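You operate a simulated robot arm through the tools that you are given. There is no shell and no other tool.

Carry out the task below with a simulated robot arm. There is one attempt and no reset: what you move stays moved.

TASK
Pump the three-kilo medicine ball till its band marks meet, then plug it.
Fine: park the yellow valve plug in the white plug rest meanwhile; the black ball pump goes back. Set down upright: black ball pump.

The check looks at the end state, three seconds after you hand in, the way a careful person would. Anything else that was tipped, shoved, dropped, spilled or broken makes it a failure.

THE ROBOT
A 6-joint arm with a two-finger gripper, fixed in place. Base frame: the origin is at the foot of the arm, x ahead of it, y to its left, z up. Units: mm, rad, N and s.
With the tool pointing down near the work surface it reaches from about 100 to 400 mm from the base axis. Its first joint turns from -2.007 to 2.007 rad. Payload 2.1 kg.
The tool frame sits at the grasp point between the pads (the TCP): z along the fingers, y along the line on which they close. The tips reach 20 mm beyond it. The gripper opens to 100 mm. The gripper's body begins 63 mm behind the TCP.
Orientation is told as [roll, pitch, yaw] about the base's x, y, z axes, in that order, counted from this pose: with the fingers straight down and closing along the base's y, the tool's x points along the base's -x, its y along +y and its z along -z.

THE INTERFACE
- The arm moves only by the tool jog_arm. Its arguments are lists of equal length, an entry for each row: "gripper": the gripper command, from -1 (fully open) to 1 (shut), values between in proportion; "offset": the shift along the base's x, y, z in mm, a list of three; "rot": the turn, a rotation vector about the base's x, y, z in rad, a list of three. In form: {"gripper": [gripper, ...], "offset": [[dx, dy, dz], ...], "rot": [[wx, wy, wz], ...]}. A call has 1 to 20 rows; each row shifts and turns the commanded pose from where the row before left it. Each row takes 0.2 s and may step no farther than 50 mm and 0.15 rad from the row before; otherwise, or with a gripper value out of range, the whole call is refused. A pose out of reach is approached as far as the arm can. The call stops where the force on the tool passes 40 N (or 10 N more than at its start, if that is more) or the arm is blocked; 0.2 s more then pass. Each finger travels about 153 mm/s and halts on what it meets, pressing with about 41 N; the grip force reading is that of the motor and also rises with nothing between the fingers. The clock runs only during rows and for 0.2 s after the last one: add rows that do not move to give the fingers time. The reply holds the time, the measured pose of the TCP, the force on the tool along the base axes, the opening and the grip force, in the units named above and with some noise, with the torque about the TCP (base axes, N m) and any sound that the robot's microphone picked up.
- Cameras (640 x 400 px; columns grow to the right, rows downward): "scene" is fixed at [49.6, 650.1, 1407.8]; the picture's right is [-0.81, -0.58, 0.00], its down [-0.24, 0.33, -0.91] and it looks along [0.53, -0.74, -0.40] (base axes); focal length 324 px, centre (320, 200). "wrist" rides on the gripper at [70, -19, -99] in the tool frame; the picture's right is [0.26, 0.97, 0.00], its down [-0.75, 0.20, -0.63] and it looks along [-0.61, 0.16, 0.78] (tool axes); focal length 230 px, centre (320, 200). There is no depth. A picture from a camera that has moved, and an enlarged one, comes with that camera's place and axes in the base frame and with its lens.
- snapshot(camera): a new picture of that camera. The clock stands still meanwhile.
- lift_body(by): slides the trunk up (or, below 0, down) by that many mm; the arm rides with it, the base frame stays. It gives what a move gives, with no picture.
- enlarge(camera, box): a new picture of the part [left, top, right, bottom] of that camera's present view, enlarged. The clock stands still meanwhile.
- hand_in(): hands the job in; it is judged then, once.

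Nothing tells you positions but the pictures and the camera data. Unless the task says otherwise, let go and move clear before handing in.

The tools are called after "Request:" as a command line: name --argument value ..., lists and objects as JSON in quotes. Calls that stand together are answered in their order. jog_arm: Moves the arm, as the interface text tells. Its arguments: {"type":"object","properties":{"gripper":{"type":"array","items":{"type":"number"}},"offset":{"type":"array","items":{"type":"array","items":{"type":"number"}}},"rot":{"type":"array","items":{"type":"array","items":{"type":"number"}}}},"required":["gripper","offset","rot"]} The other tools are called the same way: lift_body (by) slides the trunk up or down; snapshot (camera) takes a picture; enlarge (camera, box) takes an enlarged picture of a part of a camera's view; hand_in () hands the job in.

At the start:

```text
clock: 0.0
tool_pos: [368.2, -111.2, 1207.1]
tcp_rot: [-0.001, 0.001, 0.001]
ft_force: [0.1, 0.7, -0.2]
moment: [-0.01, 0.0, 0.02]
gripper_width: 100.2
grasp_force: 0.1
trunk travel left (down, up): [-875.0, 115.0]
```

scene: 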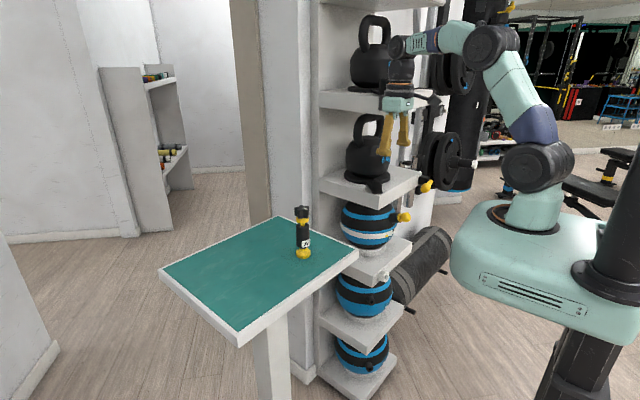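
wrist: 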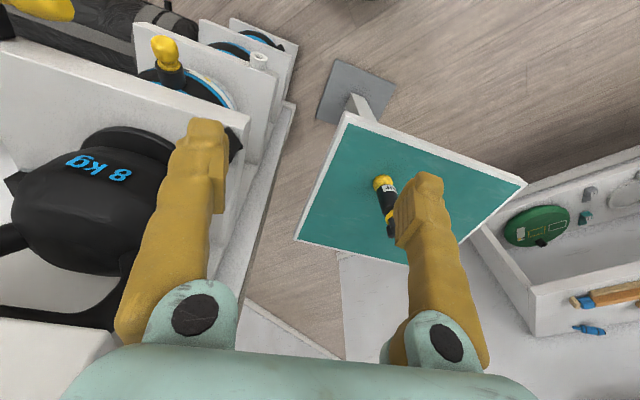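

I see a shelf rack with kettlebells above and three blue-black medicine balls below, and a green table with a black/yellow pump standing on it. I'll take enlarged views first to find the ball, the plug, the plug rest and the pump.

Request:
enlarge --camera "scene" --box '[320, 160, 450, 260]'

Request:
enlarge --camera "scene" --box '[320, 240, 450, 400]'

Request:
enlarge --camera "scene" --box '[250, 190, 350, 270]'

Request:
enlarge --camera "wrist" --box '[100, 0, 300, 130]'

Request:
enlarge --camera "wrist" --box '[300, 100, 540, 260]'

```text
4.00 times, centred on (385, 210) of scene
camera zoom: at [49.6, 650.1, 1407.8], right [-0.81, -0.58, 0.0], down [-0.24, 0.33, -0.91], along [0.53, -0.74, -0.4], focal length 1298 px, centre (60, 160)
```

zoom: 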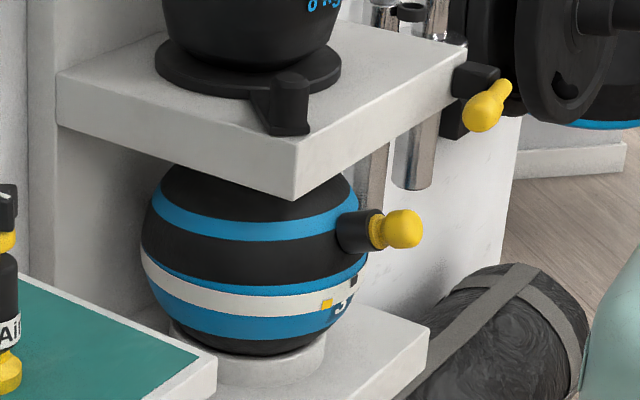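

```text
2.50 times, centred on (385, 320) of scene
camera zoom: at [49.6, 650.1, 1407.8], right [-0.81, -0.58, 0.0], down [-0.24, 0.33, -0.91], along [0.53, -0.74, -0.4], focal length 811 px, centre (158, -100)
```

zoom: 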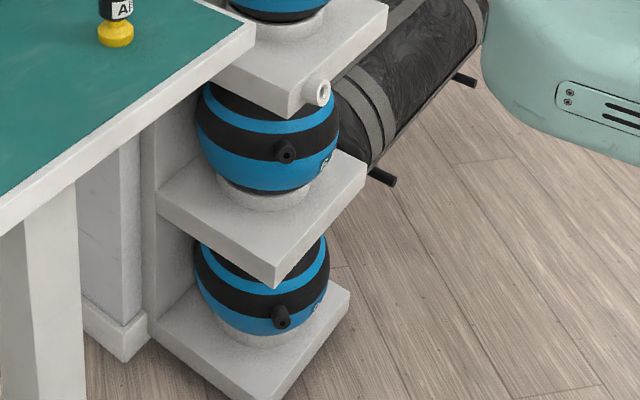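

```text
5.00 times, centred on (300, 230) of scene
camera zoom: at [49.6, 650.1, 1407.8], right [-0.81, -0.58, 0.0], down [-0.24, 0.33, -0.91], along [0.53, -0.74, -0.4], focal length 1622 px, centre (420, 50)
```

zoom: 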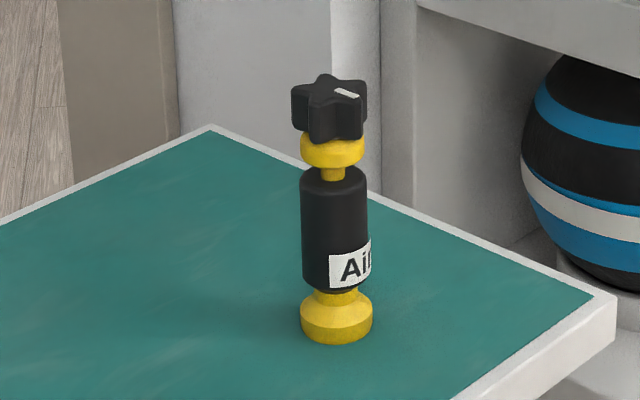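

```text
3.08 times, centred on (200, 65) of wrist
camera zoom: at [298.8, -129.4, 1306.6], right [-0.26, 0.97, 0.0], down [0.75, 0.2, 0.63], along [0.61, 0.16, -0.78], focal length 708 px, centre (689, 615)
```

zoom: 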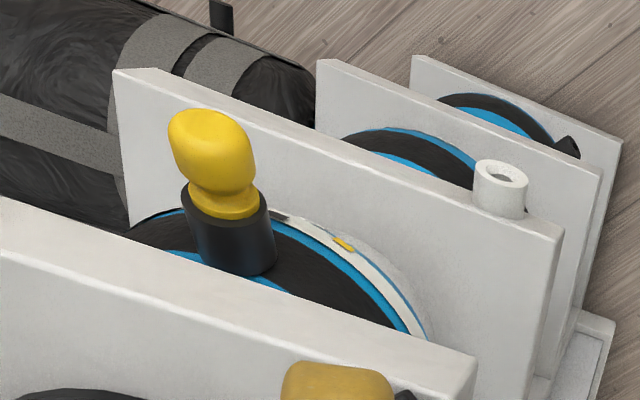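

```text
2.50 times, centred on (420, 180) of wrist
camera zoom: at [298.8, -129.4, 1306.6], right [-0.26, 0.97, 0.0], down [0.75, 0.2, 0.63], along [0.61, 0.16, -0.78], focal length 575 px, centre (70, 250)
```

zoom: 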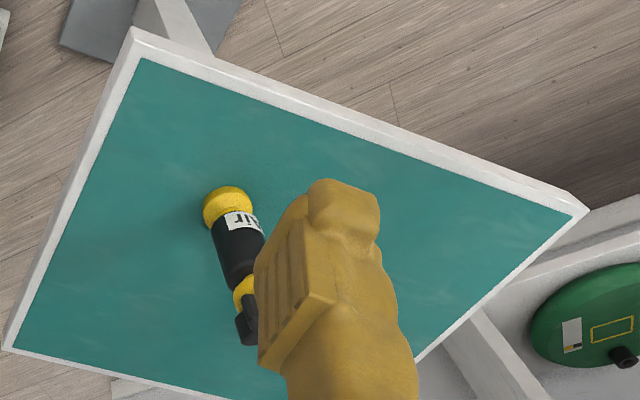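

The plug sits near (396, -345, 899) on a valve that sticks out towards the robot. The pump stands near (526, 65) on the table at about z = 905. I'll zoom in further on the details before moving.

Request:
enlarge --camera "scene" --box '[284, 198, 324, 264]'

Request:
enlarge --camera "scene" --box '[370, 205, 420, 240]'

Request:
enlarge --camera "scene" --box '[365, 255, 415, 290]'

Request:
enlarge --camera "wrist" --box '[140, 25, 240, 90]'

Request:
enlarge --camera "wrist" --box '[190, 20, 310, 120]'

Request:
enlarge --camera "wrist" --box '[365, 165, 425, 245]'

```text
6.06 times, centred on (304, 231) of scene
camera zoom: at [49.6, 650.1, 1407.8], right [-0.81, -0.58, 0.0], down [-0.24, 0.33, -0.91], along [0.53, -0.74, -0.4], focal length 1966 px, centre (417, 12)
```

zoom: 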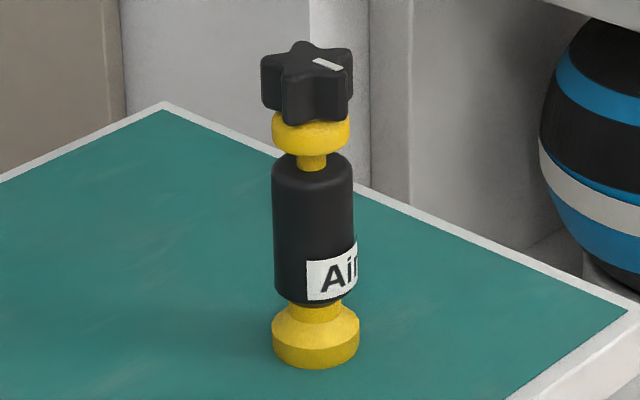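

```text
11.43 times, centred on (395, 222) of scene
camera zoom: at [49.6, 650.1, 1407.8], right [-0.81, -0.58, 0.0], down [-0.24, 0.33, -0.91], along [0.53, -0.74, -0.4], focal length 3708 px, centre (-537, -57)
```

zoom: 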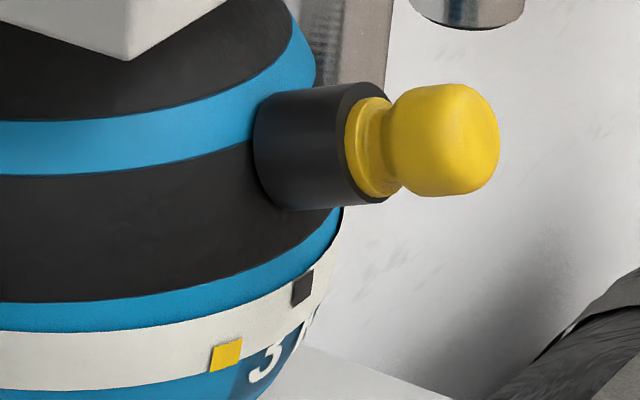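

```text
11.43 times, centred on (390, 272) of scene
camera zoom: at [49.6, 650.1, 1407.8], right [-0.81, -0.58, 0.0], down [-0.24, 0.33, -0.91], along [0.53, -0.74, -0.4], focal length 3708 px, centre (-480, -629)
```

zoom: 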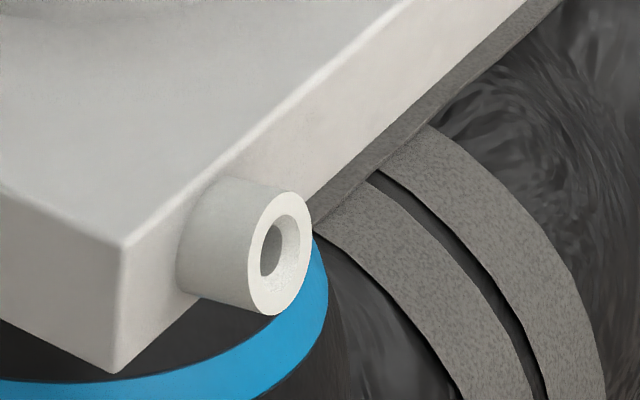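

```text
6.15 times, centred on (190, 58) of wrist
camera zoom: at [298.8, -129.4, 1306.6], right [-0.26, 0.97, 0.0], down [0.75, 0.2, 0.63], along [0.61, 0.16, -0.78], focal length 1416 px, centre (1120, 1077)
```

zoom: 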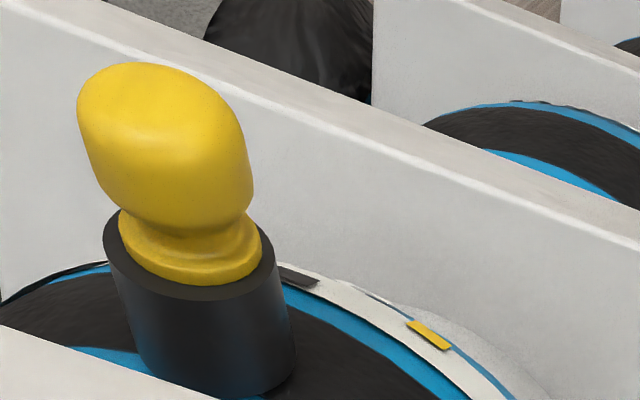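

```text
4.00 times, centred on (250, 70) of wrist
camera zoom: at [298.8, -129.4, 1306.6], right [-0.26, 0.97, 0.0], down [0.75, 0.2, 0.63], along [0.61, 0.16, -0.78], focal length 920 px, centre (600, 720)
```

zoom: 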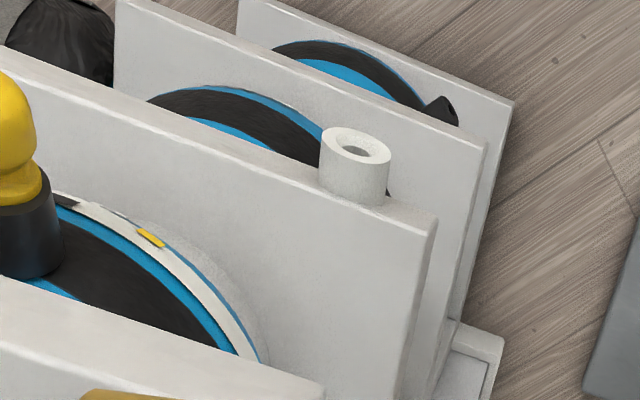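

```text
5.00 times, centred on (395, 205) of wrist
camera zoom: at [298.8, -129.4, 1306.6], right [-0.26, 0.97, 0.0], down [0.75, 0.2, 0.63], along [0.61, 0.16, -0.78], focal length 1150 px, centre (-55, 175)
```

zoom: 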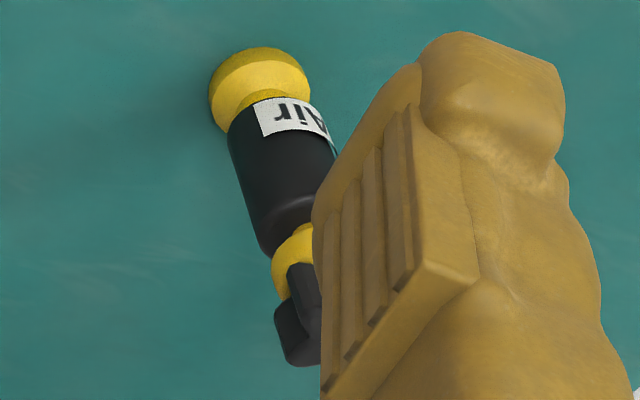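

The plug's valve points towards the robot and tilts up about 20°. The white plug rest's mouth is near (405, -243, 700) on the shelf front. I'll draw the arm back a little and lower the trunk, staying in the free space ahead of the shelf and table.

Request:
jog_arm --gripper '[-1, -1, -1]' --offset '[[-30, 0, 0], [-30, 0, 0], [-10, 0, 0]]' --rot '[[0, 0, 0], [0, 0, 0], [0, 0, 0]]'

Request:
lift_body --by -100

Request:
snapshot --camera "scene"

Request:
snapshot --camera "wrist"

```text
clock: 0.8
tool_pos: [297.7, -112.1, 1207.0]
tcp_rot: [-0.001, 0.0, 0.0]
ft_force: [0.1, -0.1, 0.5]
moment: [0.0, 0.04, -0.01]
gripper_width: 100.0
grasp_force: 0.2
trunk travel left (down, up): [-875.0, 115.0]
```

```text
clock: 2.1
tool_pos: [298.1, -112.1, 1107.7]
tcp_rot: [0.002, 0.001, 0.0]
ft_force: [0.7, -0.2, 0.7]
moment: [0.01, 0.03, 0.02]
gripper_width: 100.1
grasp_force: 0.1
trunk travel left (down, up): [-775.0, 215.0]
```

```text
taken
```

scene: 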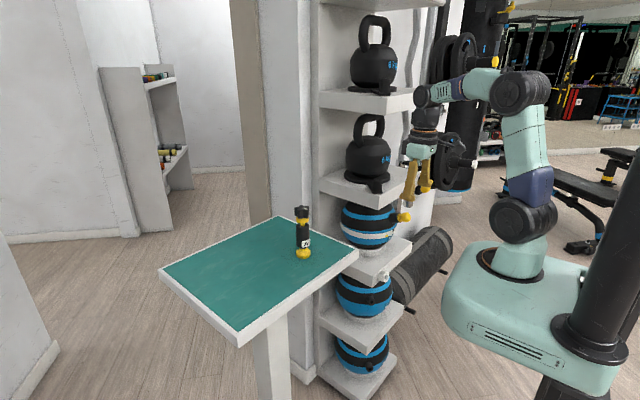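

```text
taken
camera wrist: at [228.5, -129.9, 1207.0], right [-0.26, 0.97, 0.0], down [0.75, 0.2, 0.63], along [0.61, 0.16, -0.78], focal length 230 px, centre (320, 200)
```

wrist: 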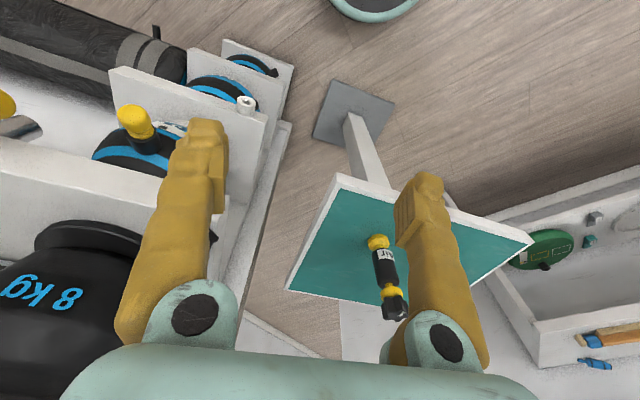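

The way down is clear. I'll lower the trunk further, then tilt the tool towards horizontal.

Request:
lift_body --by -150

Request:
jog_arm --gripper '[-1, -1, -1, -1, -1, -1, -1, -1, -1]' --offset '[[0, 0, 0], [0, 0, 0], [0, 0, 0], [0, 0, 0], [0, 0, 0], [0, 0, 0], [0, 0, 0], [0, 0, 0], [0, 0, 0]]' --rot '[[0, -0.13, 0], [0, -0.13, 0], [0, -0.13, 0], [0, -0.13, 0], [0, -0.13, 0], [0, -0.13, 0], [0, -0.13, 0], [0, -0.13, 0], [0, -0.13, 0]]'

Request:
snapshot --camera "scene"

Request:
snapshot --camera "wrist"

```text
clock: 3.9
tool_pos: [298.2, -111.9, 958.3]
tcp_rot: [0.0, 0.001, 0.001]
ft_force: [0.1, -0.5, 0.3]
moment: [0.01, 0.01, 0.01]
gripper_width: 100.1
grasp_force: 0.0
trunk travel left (down, up): [-625.0, 365.0]
```

```text
clock: 5.9
tool_pos: [316.6, -152.8, 981.0]
tcp_rot: [0.002, -1.172, -0.005]
ft_force: [0.2, -0.5, 0.3]
moment: [0.01, 0.0, 0.04]
gripper_width: 100.0
grasp_force: 0.1
out of reach, approached as far as the arm can: row 6, 7, 8, 9
trunk travel left (down, up): [-625.0, 365.0]
```

```text
taken
```

scene: 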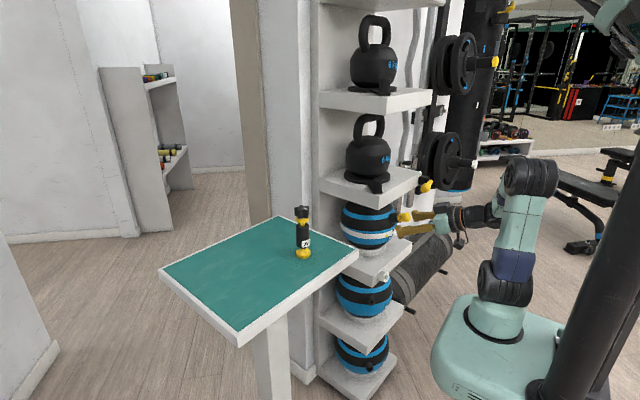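

```text
taken
camera wrist: at [198.4, -170.7, 955.5], right [-0.1, 0.97, -0.24], down [-0.29, 0.2, 0.94], along [0.95, 0.16, 0.26], focal length 230 px, centre (320, 200)
```

wrist: 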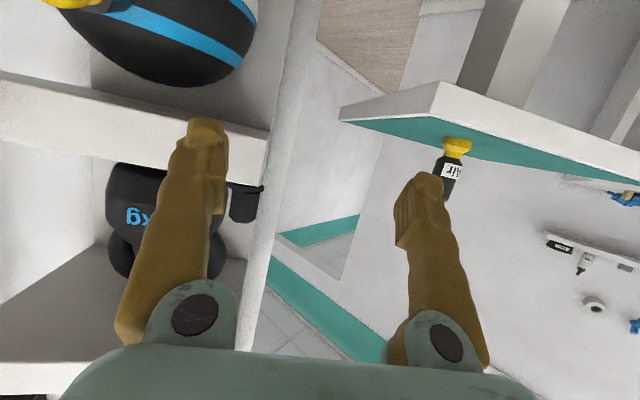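

Turning in place ran the arm inside its minimum radius, so I'll move towards the area in front of the plug, where horizontal reach is better. I'll check the pose as I go.

Request:
jog_arm --gripper '[-1, -1, -1, -1]' --offset '[[10, -45, -10], [5, -45, -10], [0, -45, -10], [0, -40, -10]]' --rot '[[0, 0, 0], [0, 0, 0], [0, 0, 0], [0, 0, 0]]'

Request:
snapshot --camera "scene"

Request:
snapshot --camera "wrist"

```text
clock: 6.9
tool_pos: [331.5, -326.2, 940.4]
tcp_rot: [0.008, -1.17, -0.006]
ft_force: [-0.1, -0.7, -0.4]
moment: [0.02, 0.02, 0.01]
gripper_width: 100.0
grasp_force: 0.0
trunk travel left (down, up): [-625.0, 365.0]
```

```text
taken
```

scene: 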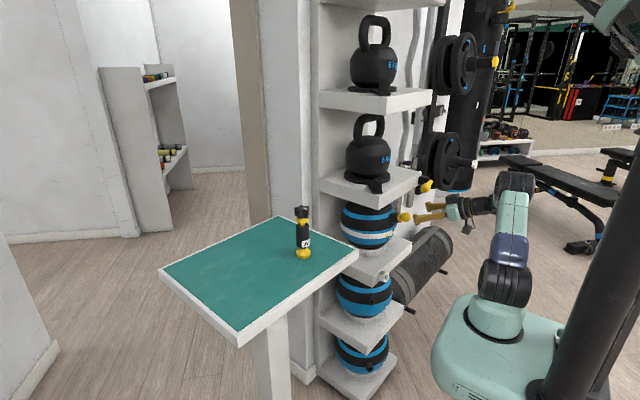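

```text
taken
camera wrist: at [213.1, -345.4, 915.4], right [-0.1, 0.97, -0.23], down [-0.29, 0.2, 0.94], along [0.95, 0.16, 0.26], focal length 230 px, centre (320, 200)
```

wrist: 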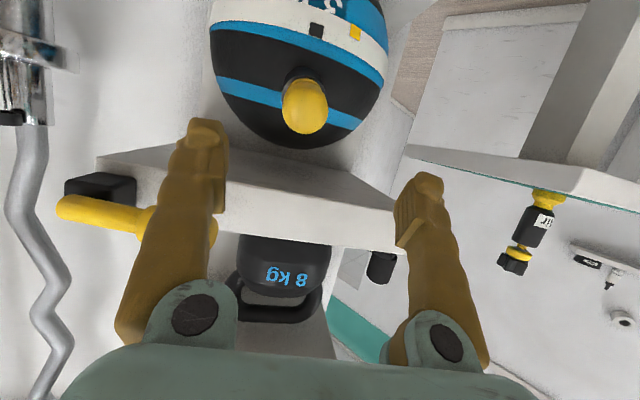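

I now see the plug straight ahead in the wrist view, and also a yellow bar at about (360, -395..-478, 992), in front of the upper shelf, that I must keep clear of. I'll enlarge the plug and the ball's marks.

Request:
enlarge --camera "wrist" --box '[260, 60, 360, 140]'

Request:
enlarge --camera "wrist" --box '[210, 0, 390, 110]'

Request:
enlarge --camera "scene" --box '[370, 180, 470, 245]'

```text
5.00 times, centred on (310, 100) of wrist
camera zoom: at [213.1, -345.4, 915.4], right [-0.1, 0.97, -0.23], down [-0.29, 0.2, 0.94], along [0.95, 0.16, 0.26], focal length 1150 px, centre (370, 700)
```

zoom: 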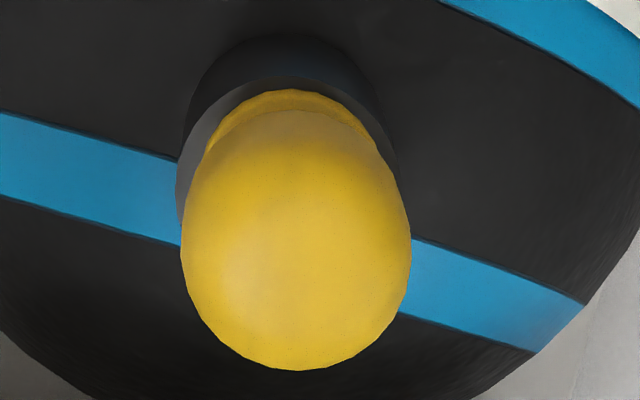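

```text
3.56 times, centred on (300, 55) of wrist
camera zoom: at [213.1, -345.4, 915.4], right [-0.1, 0.97, -0.23], down [-0.29, 0.2, 0.94], along [0.95, 0.16, 0.26], focal length 818 px, centre (391, 716)
```

zoom: 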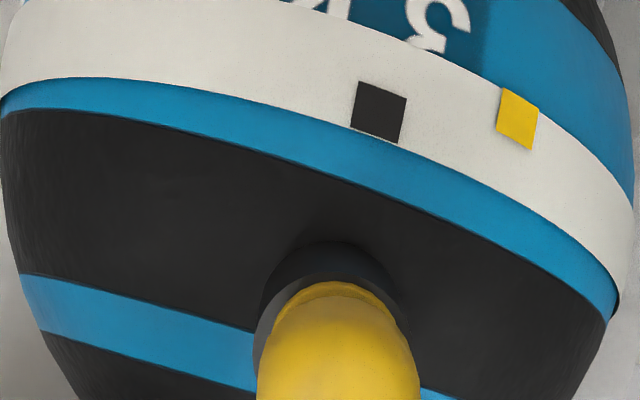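

```text
6.15 times, centred on (420, 212) of scene
camera zoom: at [49.6, 650.1, 1407.8], right [-0.81, -0.58, 0.0], down [-0.24, 0.33, -0.91], along [0.53, -0.74, -0.4], focal length 1997 px, centre (-295, 123)
```

zoom: 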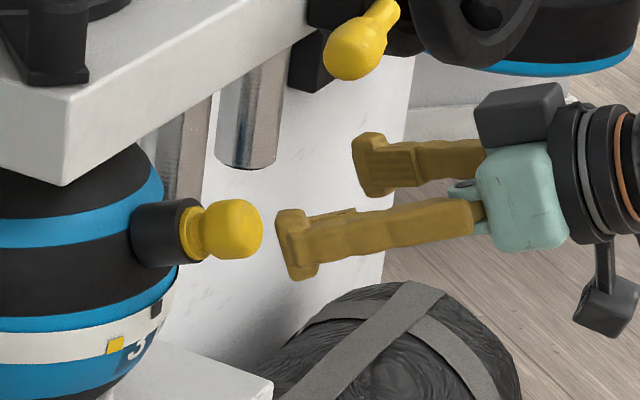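

Triangulating from both views puts the plug head at about (393, -342, 898), with its axis about 23° above horizontal and yawed about -0.1. I'll line up about 45 mm in front of it.

Request:
jog_arm --gripper '[-1, -1, -1]' --offset '[[10, -6, -12], [10, -5, -13], [0, 0, 0]]' --rot '[[0, 0, -0.05], [0, 0, -0.05], [0, 0, 0]]'

Request:
snapshot --camera "wrist"

Request:
enlarge --camera "scene" --box '[370, 180, 470, 245]'

```text
clock: 7.7
tool_pos: [351.3, -337.5, 917.3]
tcp_rot: [0.001, -1.17, -0.101]
ft_force: [0.1, -0.5, 0.2]
moment: [-0.03, 0.02, -0.03]
gripper_width: 100.0
grasp_force: 0.1
trunk travel left (down, up): [-625.0, 365.0]
```

```text
taken
camera wrist: at [232.6, -342.6, 892.3], right [0.0, 0.97, -0.24], down [-0.27, 0.23, 0.94], along [0.96, 0.07, 0.26], focal length 230 px, centre (320, 200)
```

wrist: 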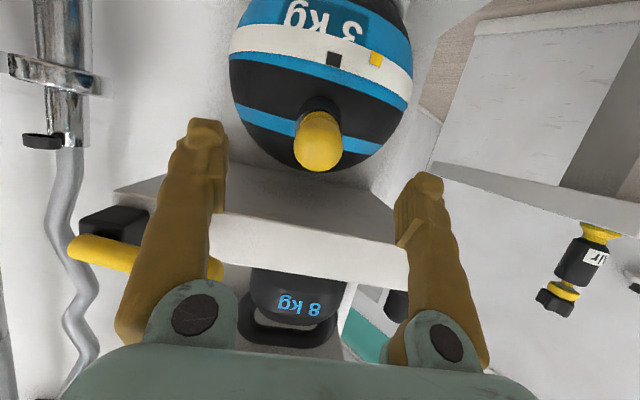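

```text
6.15 times, centred on (420, 212) of scene
camera zoom: at [49.6, 650.1, 1407.8], right [-0.81, -0.58, 0.0], down [-0.24, 0.33, -0.91], along [0.53, -0.74, -0.4], focal length 1997 px, centre (-295, 123)
```

zoom: 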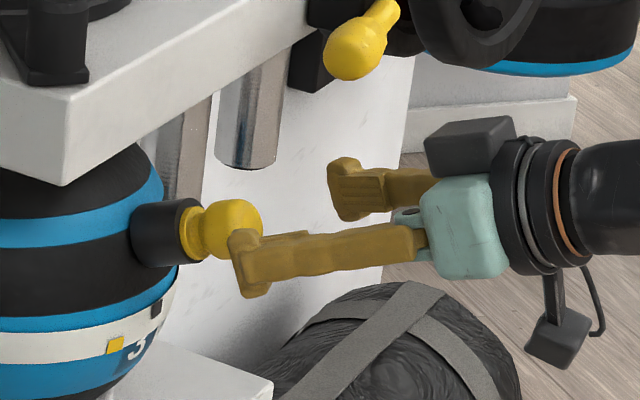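

Request:
enlarge --camera "wrist" --box '[270, 90, 370, 180]'

Request:
enlarge --camera "scene" --box '[385, 205, 425, 232]'

```text
4.44 times, centred on (320, 135) of wrist
camera zoom: at [232.6, -342.6, 892.3], right [0.0, 0.97, -0.24], down [-0.27, 0.23, 0.94], along [0.96, 0.07, 0.26], focal length 1022 px, centre (320, 489)
```

zoom: 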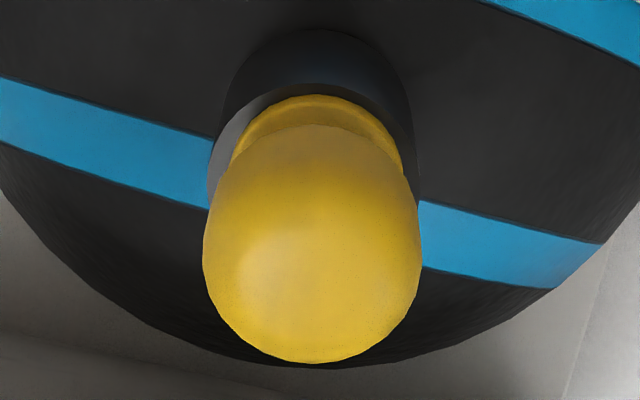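

```text
14.81 times, centred on (405, 218) of scene
camera zoom: at [49.6, 650.1, 1407.8], right [-0.81, -0.58, 0.0], down [-0.24, 0.33, -0.91], along [0.53, -0.74, -0.4], focal length 4807 px, centre (-939, -74)
```

zoom: 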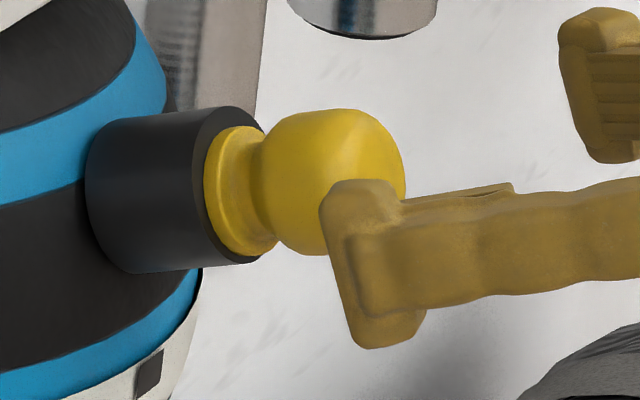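

The alignment is within about 2–3 mm. I'll advance along the tool axis with a small correction, leaving the fingers open.

Request:
jog_arm --gripper '[-1, -1, -1, -1]' --offset '[[14, -2.5, -7.5], [14, -1.6, -6.1], [13, -1.5, -6], [0, 0, 0]]' --rot '[[0, 0, 0], [0, 0, 0], [0, 0, 0], [0, 0, 0]]'

Request:
snapshot --camera "wrist"

Request:
enlarge --camera "scene" --box '[375, 195, 435, 238]'

```text
clock: 8.7
tool_pos: [392.4, -342.8, 897.1]
tcp_rot: [0.002, -1.171, -0.101]
ft_force: [-0.2, 0.1, 0.4]
moment: [0.0, 0.01, 0.0]
gripper_width: 99.8
grasp_force: 0.0
trunk travel left (down, up): [-625.0, 365.0]
```

```text
taken
camera wrist: at [274.3, -348.6, 871.3], right [0.0, 0.97, -0.24], down [-0.27, 0.23, 0.94], along [0.96, 0.07, 0.26], focal length 230 px, centre (320, 200)
```

wrist: 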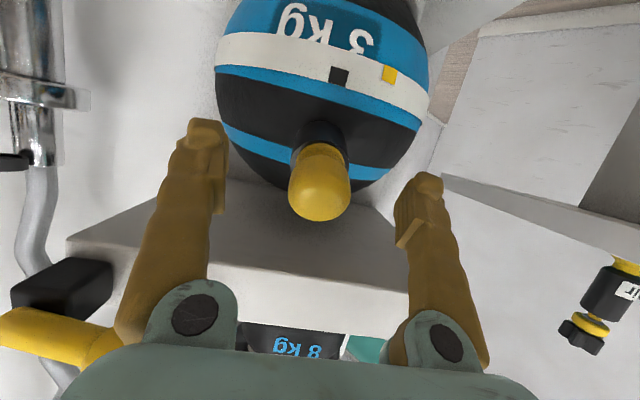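

```text
9.30 times, centred on (405, 216) of scene
camera zoom: at [49.6, 650.1, 1407.8], right [-0.81, -0.58, 0.0], down [-0.24, 0.33, -0.91], along [0.53, -0.74, -0.4], focal length 3018 px, centre (-471, 46)
```

zoom: 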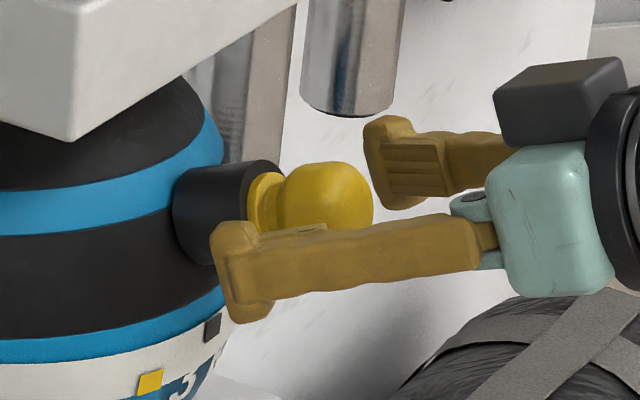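

The plug head sits right between the pads. I'll close the gripper on it.

Request:
jog_arm --gripper '[1, 1, 1, 1]' --offset '[[0, 0, 0], [0, 0, 0], [0, 0, 0], [0, 0, 0]]' --rot '[[0, 0, 0], [0, 0, 0], [0, 0, 0], [0, 0, 0]]'

Request:
snapshot --camera "wrist"

Request:
enlarge --camera "scene" --box '[375, 195, 435, 238]'

```text
clock: 9.7
tool_pos: [394.3, -341.8, 897.2]
tcp_rot: [-0.002, -1.169, -0.098]
ft_force: [-0.4, 0.0, 0.0]
moment: [0.03, -0.01, -0.01]
gripper_width: 30.4
grasp_force: 41.6
trunk travel left (down, up): [-625.0, 365.0]
```

```text
taken
camera wrist: at [274.3, -348.7, 871.3], right [0.0, 0.97, -0.24], down [-0.27, 0.23, 0.94], along [0.96, 0.07, 0.26], focal length 230 px, centre (320, 200)
```

wrist: 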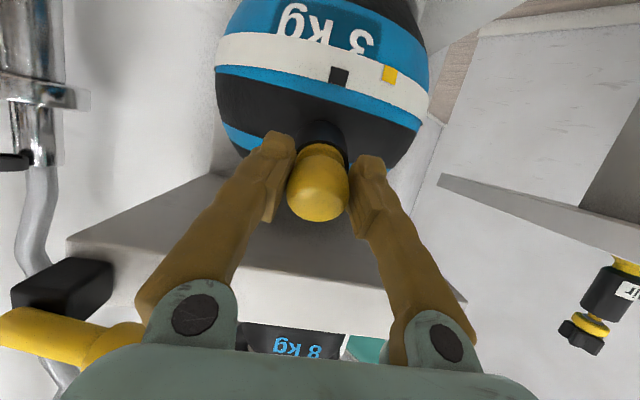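

```text
9.30 times, centred on (405, 216) of scene
camera zoom: at [49.6, 650.1, 1407.8], right [-0.81, -0.58, 0.0], down [-0.24, 0.33, -0.91], along [0.53, -0.74, -0.4], focal length 3018 px, centre (-471, 46)
```

zoom: 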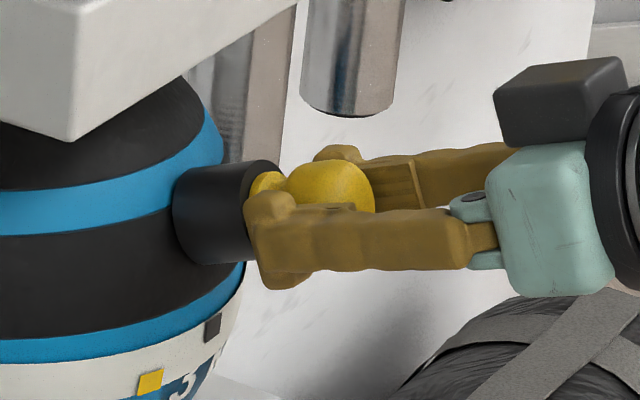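

The plug is gripped at 30 mm width. I'll pull it straight back along the valve axis in small steps.

Request:
jog_arm --gripper '[1, 1, 1, 1]' --offset '[[-2.7, 0.3, 1.2], [-2.7, 0.3, 1.2], [-2.7, 0.3, 1.2], [0, 0, 0]]' --rot '[[0, 0, 0], [0, 0, 0], [0, 0, 0], [0, 0, 0]]'

Request:
enlarge --camera "scene" --box '[375, 195, 435, 238]'

```text
clock: 10.7
tool_pos: [384.6, -342.3, 900.7]
tcp_rot: [0.001, -1.171, -0.1]
ft_force: [0.6, 0.0, 1.0]
moment: [-0.02, -0.08, 0.01]
gripper_width: 30.6
grasp_force: 40.7
trunk travel left (down, up): [-625.0, 365.0]
```

```text
9.30 times, centred on (405, 216) of scene
camera zoom: at [49.6, 650.1, 1407.8], right [-0.81, -0.58, 0.0], down [-0.24, 0.33, -0.91], along [0.53, -0.74, -0.4], focal length 3018 px, centre (-471, 46)
```

zoom: 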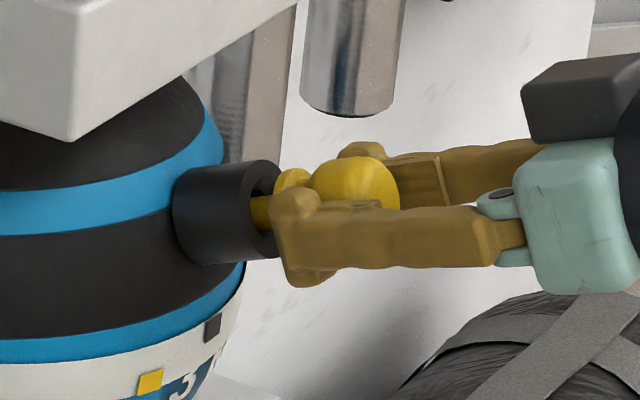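

The plug slides freely and its stem is showing. I'll keep backing straight out.

Request:
jog_arm --gripper '[1, 1, 1, 1, 1]' --offset '[[-9.2, 0.9, 3.9], [-9.2, 0.9, 3.9], [-9.2, 0.9, 3.9], [-13.7, 1.4, 5.8], [0, 0, 0]]' --rot '[[0, 0, 0], [0, 0, 0], [0, 0, 0], [0, 0, 0], [0, 0, 0]]'

Request:
enlarge --camera "scene" --box '[375, 190, 445, 240]'

Request:
snapshot --camera "wrist"

```text
clock: 11.9
tool_pos: [342.0, -339.2, 916.5]
tcp_rot: [-0.001, -1.171, -0.101]
ft_force: [-0.3, 1.0, -0.4]
moment: [-0.02, 0.02, 0.02]
gripper_width: 30.5
grasp_force: 40.6
trunk travel left (down, up): [-625.0, 365.0]
```

```text
8.00 times, centred on (410, 215) of scene
camera zoom: at [49.6, 650.1, 1407.8], right [-0.81, -0.58, 0.0], down [-0.24, 0.33, -0.91], along [0.53, -0.74, -0.4], focal length 2596 px, centre (-400, 80)
```

zoom: 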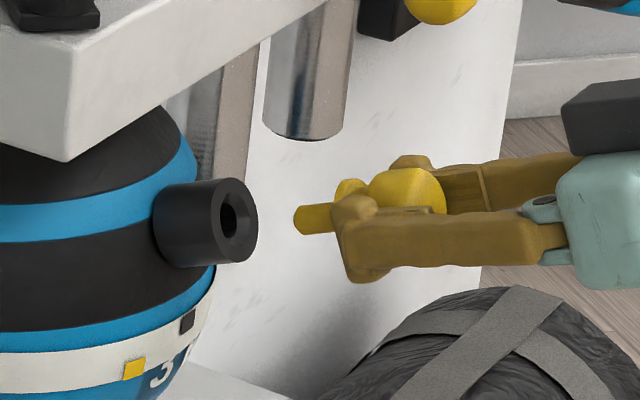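

```text
taken
camera wrist: at [223.1, -344.8, 891.9], right [0.0, 0.97, -0.24], down [-0.27, 0.23, 0.94], along [0.96, 0.07, 0.26], focal length 230 px, centre (320, 200)
```

wrist: 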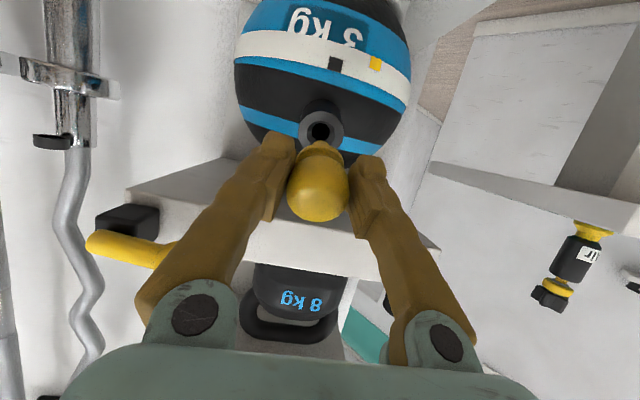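

The plug is out, with a stem about 30 mm long. Next I'll level the tool, move across in front of the plug rest and lower the trunk to its height.

Request:
jog_arm --gripper '[1, 1, 1, 1, 1]' --offset '[[-10, 20, 0], [-5, 30, 0], [-5, 30, 0], [0, 20, 0], [0, 0, 0]]' --rot '[[0, 0, 0], [-0.0133, -0.1327, 0], [-0.0133, -0.1327, 0], [-0.0133, -0.1327, 0], [0, 0, 0]]'

Request:
lift_body --by -120

Request:
snapshot --camera "scene"

Request:
snapshot --camera "wrist"

```text
clock: 13.1
tool_pos: [323.7, -251.2, 925.4]
tcp_rot: [1.255, -1.57, -1.353]
ft_force: [0.4, 0.2, -0.6]
moment: [0.01, 0.07, -0.02]
gripper_width: 30.7
grasp_force: 40.8
out of reach, approached as far as the arm can: row 4
trunk travel left (down, up): [-625.0, 365.0]
```

```text
clock: 14.6
tool_pos: [323.5, -251.0, 805.4]
tcp_rot: [0.845, -1.567, -0.942]
ft_force: [-0.4, 0.2, -1.2]
moment: [-0.03, -0.01, 0.03]
gripper_width: 30.7
grasp_force: 40.8
trunk travel left (down, up): [-505.0, 485.0]
```

```text
taken
```

scene: 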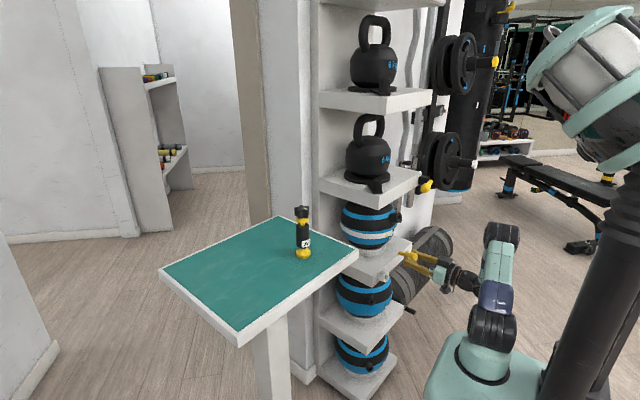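

```text
taken
camera wrist: at [223.9, -259.1, 736.3], right [0.09, 0.96, -0.26], down [-0.61, 0.26, 0.75], along [0.79, 0.08, 0.61], focal length 230 px, centre (320, 200)
```

wrist: 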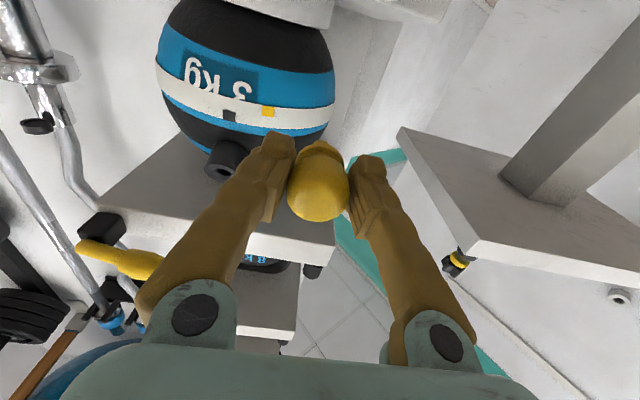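

The plug stem now clears everything. I'll lower the rest of the way to the plug-rest height, holding about 30 mm short of its mouth.

Request:
lift_body --by -104

Request:
snapshot --camera "wrist"

Request:
enlarge --camera "scene" --box '[365, 250, 445, 305]'

```text
clock: 15.9
tool_pos: [323.2, -248.8, 701.2]
tcp_rot: [0.835, -1.567, -0.935]
ft_force: [0.4, 0.7, -0.4]
moment: [0.0, 0.0, -0.04]
gripper_width: 30.5
grasp_force: 40.9
trunk travel left (down, up): [-401.0, 589.0]
```

```text
taken
camera wrist: at [223.9, -259.1, 632.3], right [0.09, 0.96, -0.26], down [-0.61, 0.26, 0.75], along [0.79, 0.08, 0.61], focal length 230 px, centre (320, 200)
```

wrist: 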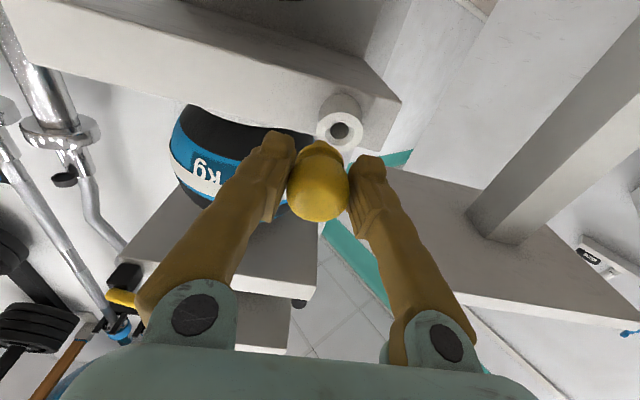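

```text
7.27 times, centred on (405, 278) of scene
camera zoom: at [49.6, 650.1, 1407.8], right [-0.81, -0.58, 0.0], down [-0.24, 0.33, -0.91], along [0.53, -0.74, -0.4], focal length 2360 px, centre (-298, -364)
```

zoom: 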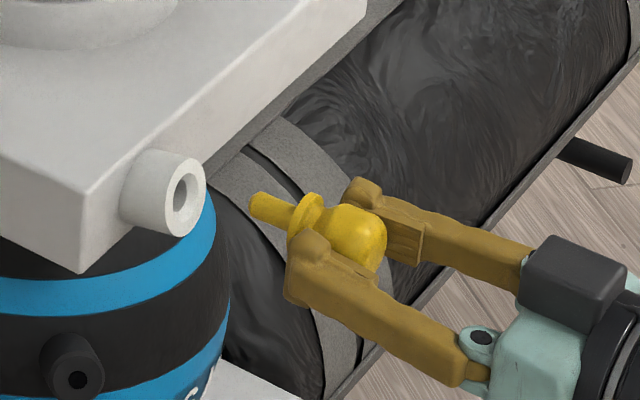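

The rest is clearly visible in both views. I'll zoom in to measure its mouth and axis before inserting.

Request:
enlarge --camera "wrist" --box '[280, 75, 400, 165]'

Request:
enlarge --camera "scene" --box '[375, 262, 415, 290]'

```text
4.44 times, centred on (340, 120) of wrist
camera zoom: at [223.9, -259.1, 632.3], right [0.09, 0.96, -0.26], down [-0.61, 0.26, 0.75], along [0.79, 0.08, 0.61], focal length 1022 px, centre (231, 556)
```

zoom: 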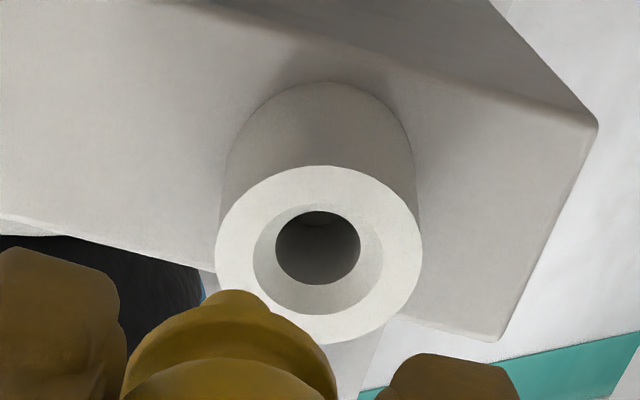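

```text
14.29 times, centred on (395, 276) of scene
camera zoom: at [49.6, 650.1, 1407.8], right [-0.81, -0.58, 0.0], down [-0.24, 0.33, -0.91], along [0.53, -0.74, -0.4], focal length 4635 px, centre (-751, -886)
```

zoom: 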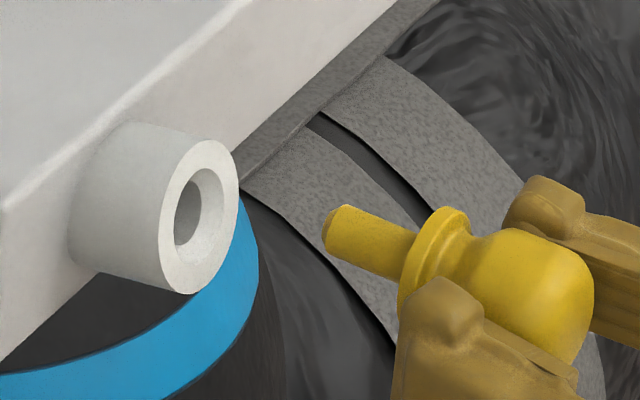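

The rest's mouth is at about (402, -243, 699), its bore tilts up roughly 13° and it has a chamfered lead-in. I'll match the tilt and line the stem up about 10 mm in front of it.

Request:
jog_arm --gripper '[1, 1, 1, 1]' --offset '[[7, 4, 11], [8, 4, 0], [7.7, 4.5, 0.3], [0, 0, 0]]' --rot '[[0.0118, 0.1172, 0], [0.0118, 0.1172, 0], [0, 0, 0], [0, 0, 0]]'

Request:
enlarge --camera "wrist" --box '[260, 75, 400, 175]'

Request:
enlarge --camera "scene" --box '[375, 262, 415, 290]'

```text
clock: 16.9
tool_pos: [347.0, -238.5, 712.6]
tcp_rot: [0.012, -1.331, -0.112]
ft_force: [0.2, -1.0, -0.4]
moment: [0.01, 0.04, 0.0]
gripper_width: 30.4
grasp_force: 40.8
trunk travel left (down, up): [-401.0, 589.0]
```

```text
4.00 times, centred on (330, 125) of wrist
camera zoom: at [234.1, -245.4, 667.8], right [0.03, 0.97, -0.25], down [-0.41, 0.24, 0.88], along [0.91, 0.07, 0.41], focal length 920 px, centre (280, 500)
```

zoom: 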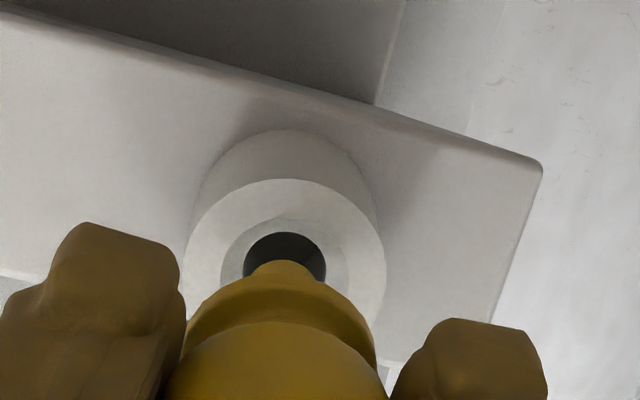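

```text
14.29 times, centred on (395, 276) of scene
camera zoom: at [49.6, 650.1, 1407.8], right [-0.81, -0.58, 0.0], down [-0.24, 0.33, -0.91], along [0.53, -0.74, -0.4], focal length 4635 px, centre (-751, -886)
```

zoom: 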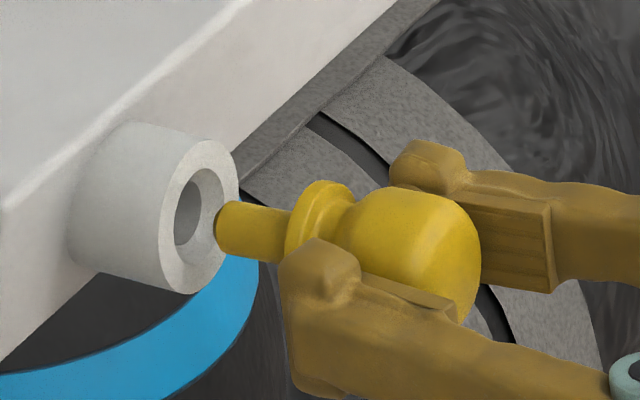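

Request:
enlarge --camera "scene" --box '[380, 267, 408, 286]'

Request:
enlarge --camera "wrist" --box '[290, 105, 350, 150]'

```text
16.00 times, centred on (394, 276) of scene
camera zoom: at [49.6, 650.1, 1407.8], right [-0.81, -0.58, 0.0], down [-0.24, 0.33, -0.91], along [0.53, -0.74, -0.4], focal length 5191 px, centre (-864, -1024)
```

zoom: 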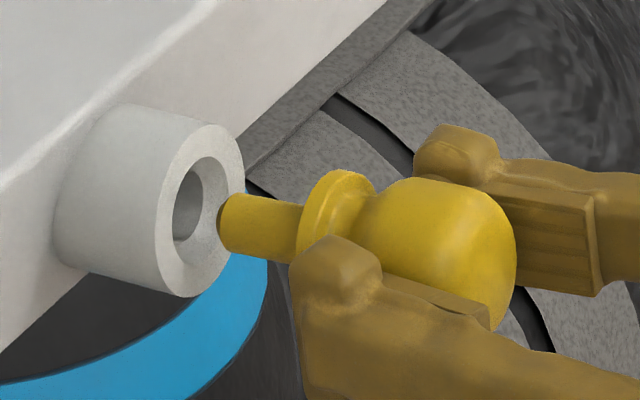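

```text
8.89 times, centred on (320, 128) of wrist
camera zoom: at [234.1, -245.4, 667.8], right [0.03, 0.97, -0.25], down [-0.41, 0.24, 0.88], along [0.91, 0.07, 0.41], focal length 2045 px, centre (320, 844)
```

zoom: 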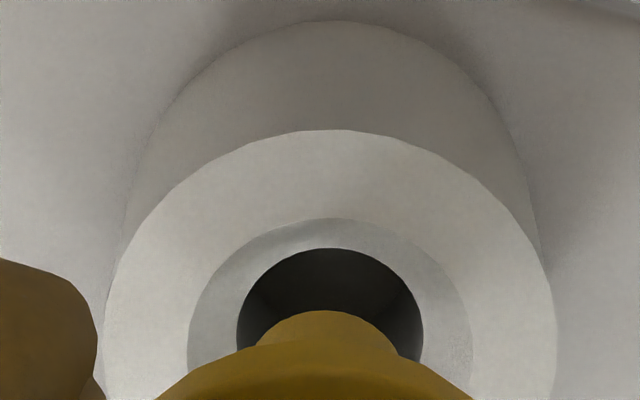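

The stem tip points right at the bore, with the plug tilted a degree or two more than the tube. I'll trim the pitch slightly and push in along the axis in small steps, watching the force.

Request:
jog_arm --gripper '[1, 1, 1, 1, 1]' --offset '[[-0.4, 0, -1.6], [5.8, -0.65, -1.25], [4.9, -0.55, -1.05], [4.9, -0.55, -1.05], [0, 0, 0]]' --rot '[[-0.003, -0.03, 0], [0, 0, 0], [0, 0, 0], [0, 0, 0], [0, 0, 0]]'

Request:
enlarge --camera "scene" --box '[375, 262, 415, 290]'

Request:
enlarge --camera "wrist" --box '[260, 75, 400, 175]'

```text
clock: 18.1
tool_pos: [362.5, -240.3, 707.9]
tcp_rot: [0.013, -1.363, -0.111]
ft_force: [0.1, 3.0, -0.9]
moment: [0.03, -0.01, 0.1]
gripper_width: 30.6
grasp_force: 41.0
trunk travel left (down, up): [-401.0, 589.0]
```

```text
14.29 times, centred on (395, 276) of scene
camera zoom: at [49.6, 650.1, 1407.8], right [-0.81, -0.58, 0.0], down [-0.24, 0.33, -0.91], along [0.53, -0.74, -0.4], focal length 4635 px, centre (-751, -886)
```

zoom: 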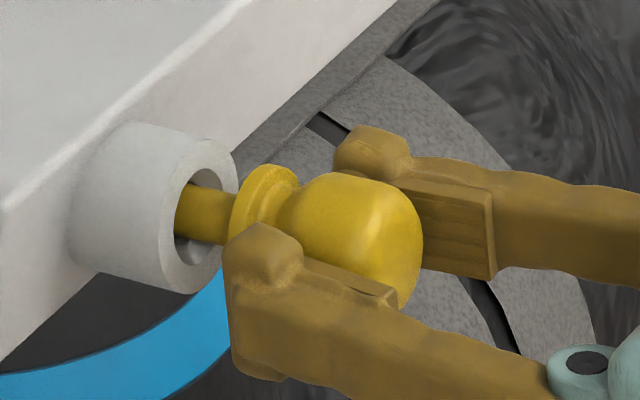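

```text
4.00 times, centred on (330, 125) of wrist
camera zoom: at [250.8, -247.8, 660.5], right [0.04, 0.97, -0.25], down [-0.44, 0.24, 0.86], along [0.9, 0.07, 0.44], focal length 920 px, centre (280, 500)
```

zoom: 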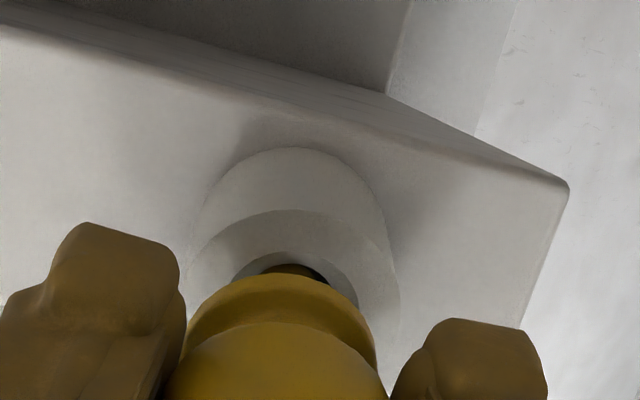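

The stem is inside the bore with only a light sideways touch. I'll keep advancing with a slight y correction.

Request:
jog_arm --gripper '[1, 1, 1, 1, 1]' --offset '[[3.9, 0.3, -0.85], [3.9, -0.2, -0.85], [2.9, -0.3, -0.6], [2.4, -0.25, -0.5], [0, 0, 0]]' --rot '[[0, 0, 0], [0, 0, 0], [0, 0, 0], [0, 0, 0], [0, 0, 0]]'

Request:
enlarge --camera "scene" --box '[375, 262, 415, 290]'

Request:
enlarge --camera "wrist" --box '[260, 75, 400, 175]'

```text
clock: 19.4
tool_pos: [374.8, -241.8, 704.8]
tcp_rot: [0.014, -1.363, -0.111]
ft_force: [4.2, -0.7, -1.7]
moment: [-0.05, 0.03, 0.0]
gripper_width: 30.4
grasp_force: 41.9
trunk travel left (down, up): [-401.0, 589.0]
```

```text
14.29 times, centred on (395, 276) of scene
camera zoom: at [49.6, 650.1, 1407.8], right [-0.81, -0.58, 0.0], down [-0.24, 0.33, -0.91], along [0.53, -0.74, -0.4], focal length 4635 px, centre (-751, -886)
```

zoom: 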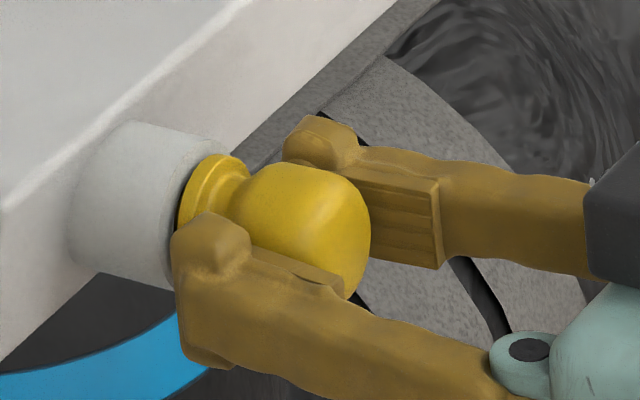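

```text
4.00 times, centred on (330, 125) of wrist
camera zoom: at [264.0, -248.1, 657.6], right [0.04, 0.97, -0.25], down [-0.44, 0.24, 0.87], along [0.9, 0.07, 0.43], focal length 920 px, centre (280, 500)
```

zoom: 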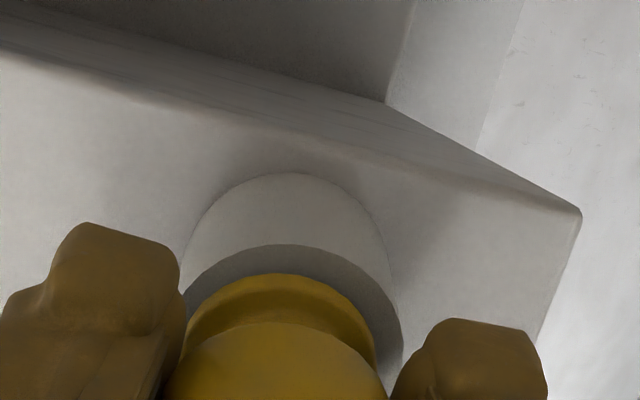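

Request:
jog_arm --gripper '[1, 1, 1]' --offset '[[1.2, -0.1, -0.25], [1.0, -0.1, -0.2], [0, 0, 0]]' --rot '[[0, 0, 0], [0, 0, 0], [0, 0, 0]]'

Request:
enlarge --camera "scene" --box '[380, 265, 408, 285]'

```text
clock: 20.1
tool_pos: [377.7, -241.3, 704.8]
tcp_rot: [0.014, -1.363, -0.111]
ft_force: [0.3, -0.2, -2.1]
moment: [-0.04, 0.01, -0.04]
gripper_width: 30.5
grasp_force: 40.7
trunk travel left (down, up): [-401.0, 589.0]
```

```text
16.00 times, centred on (394, 275) of scene
camera zoom: at [49.6, 650.1, 1407.8], right [-0.81, -0.58, 0.0], down [-0.24, 0.33, -0.91], along [0.53, -0.74, -0.4], focal length 5191 px, centre (-864, -1000)
```

zoom: 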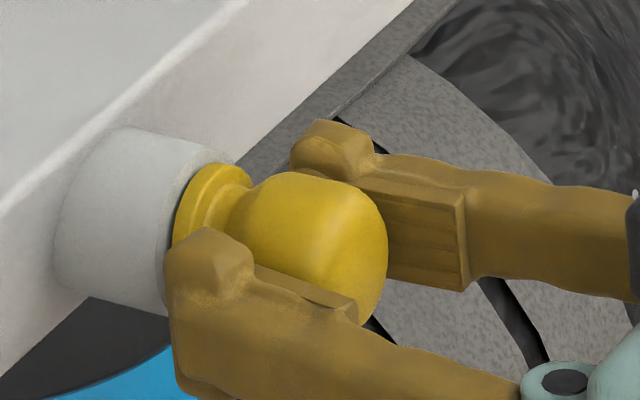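

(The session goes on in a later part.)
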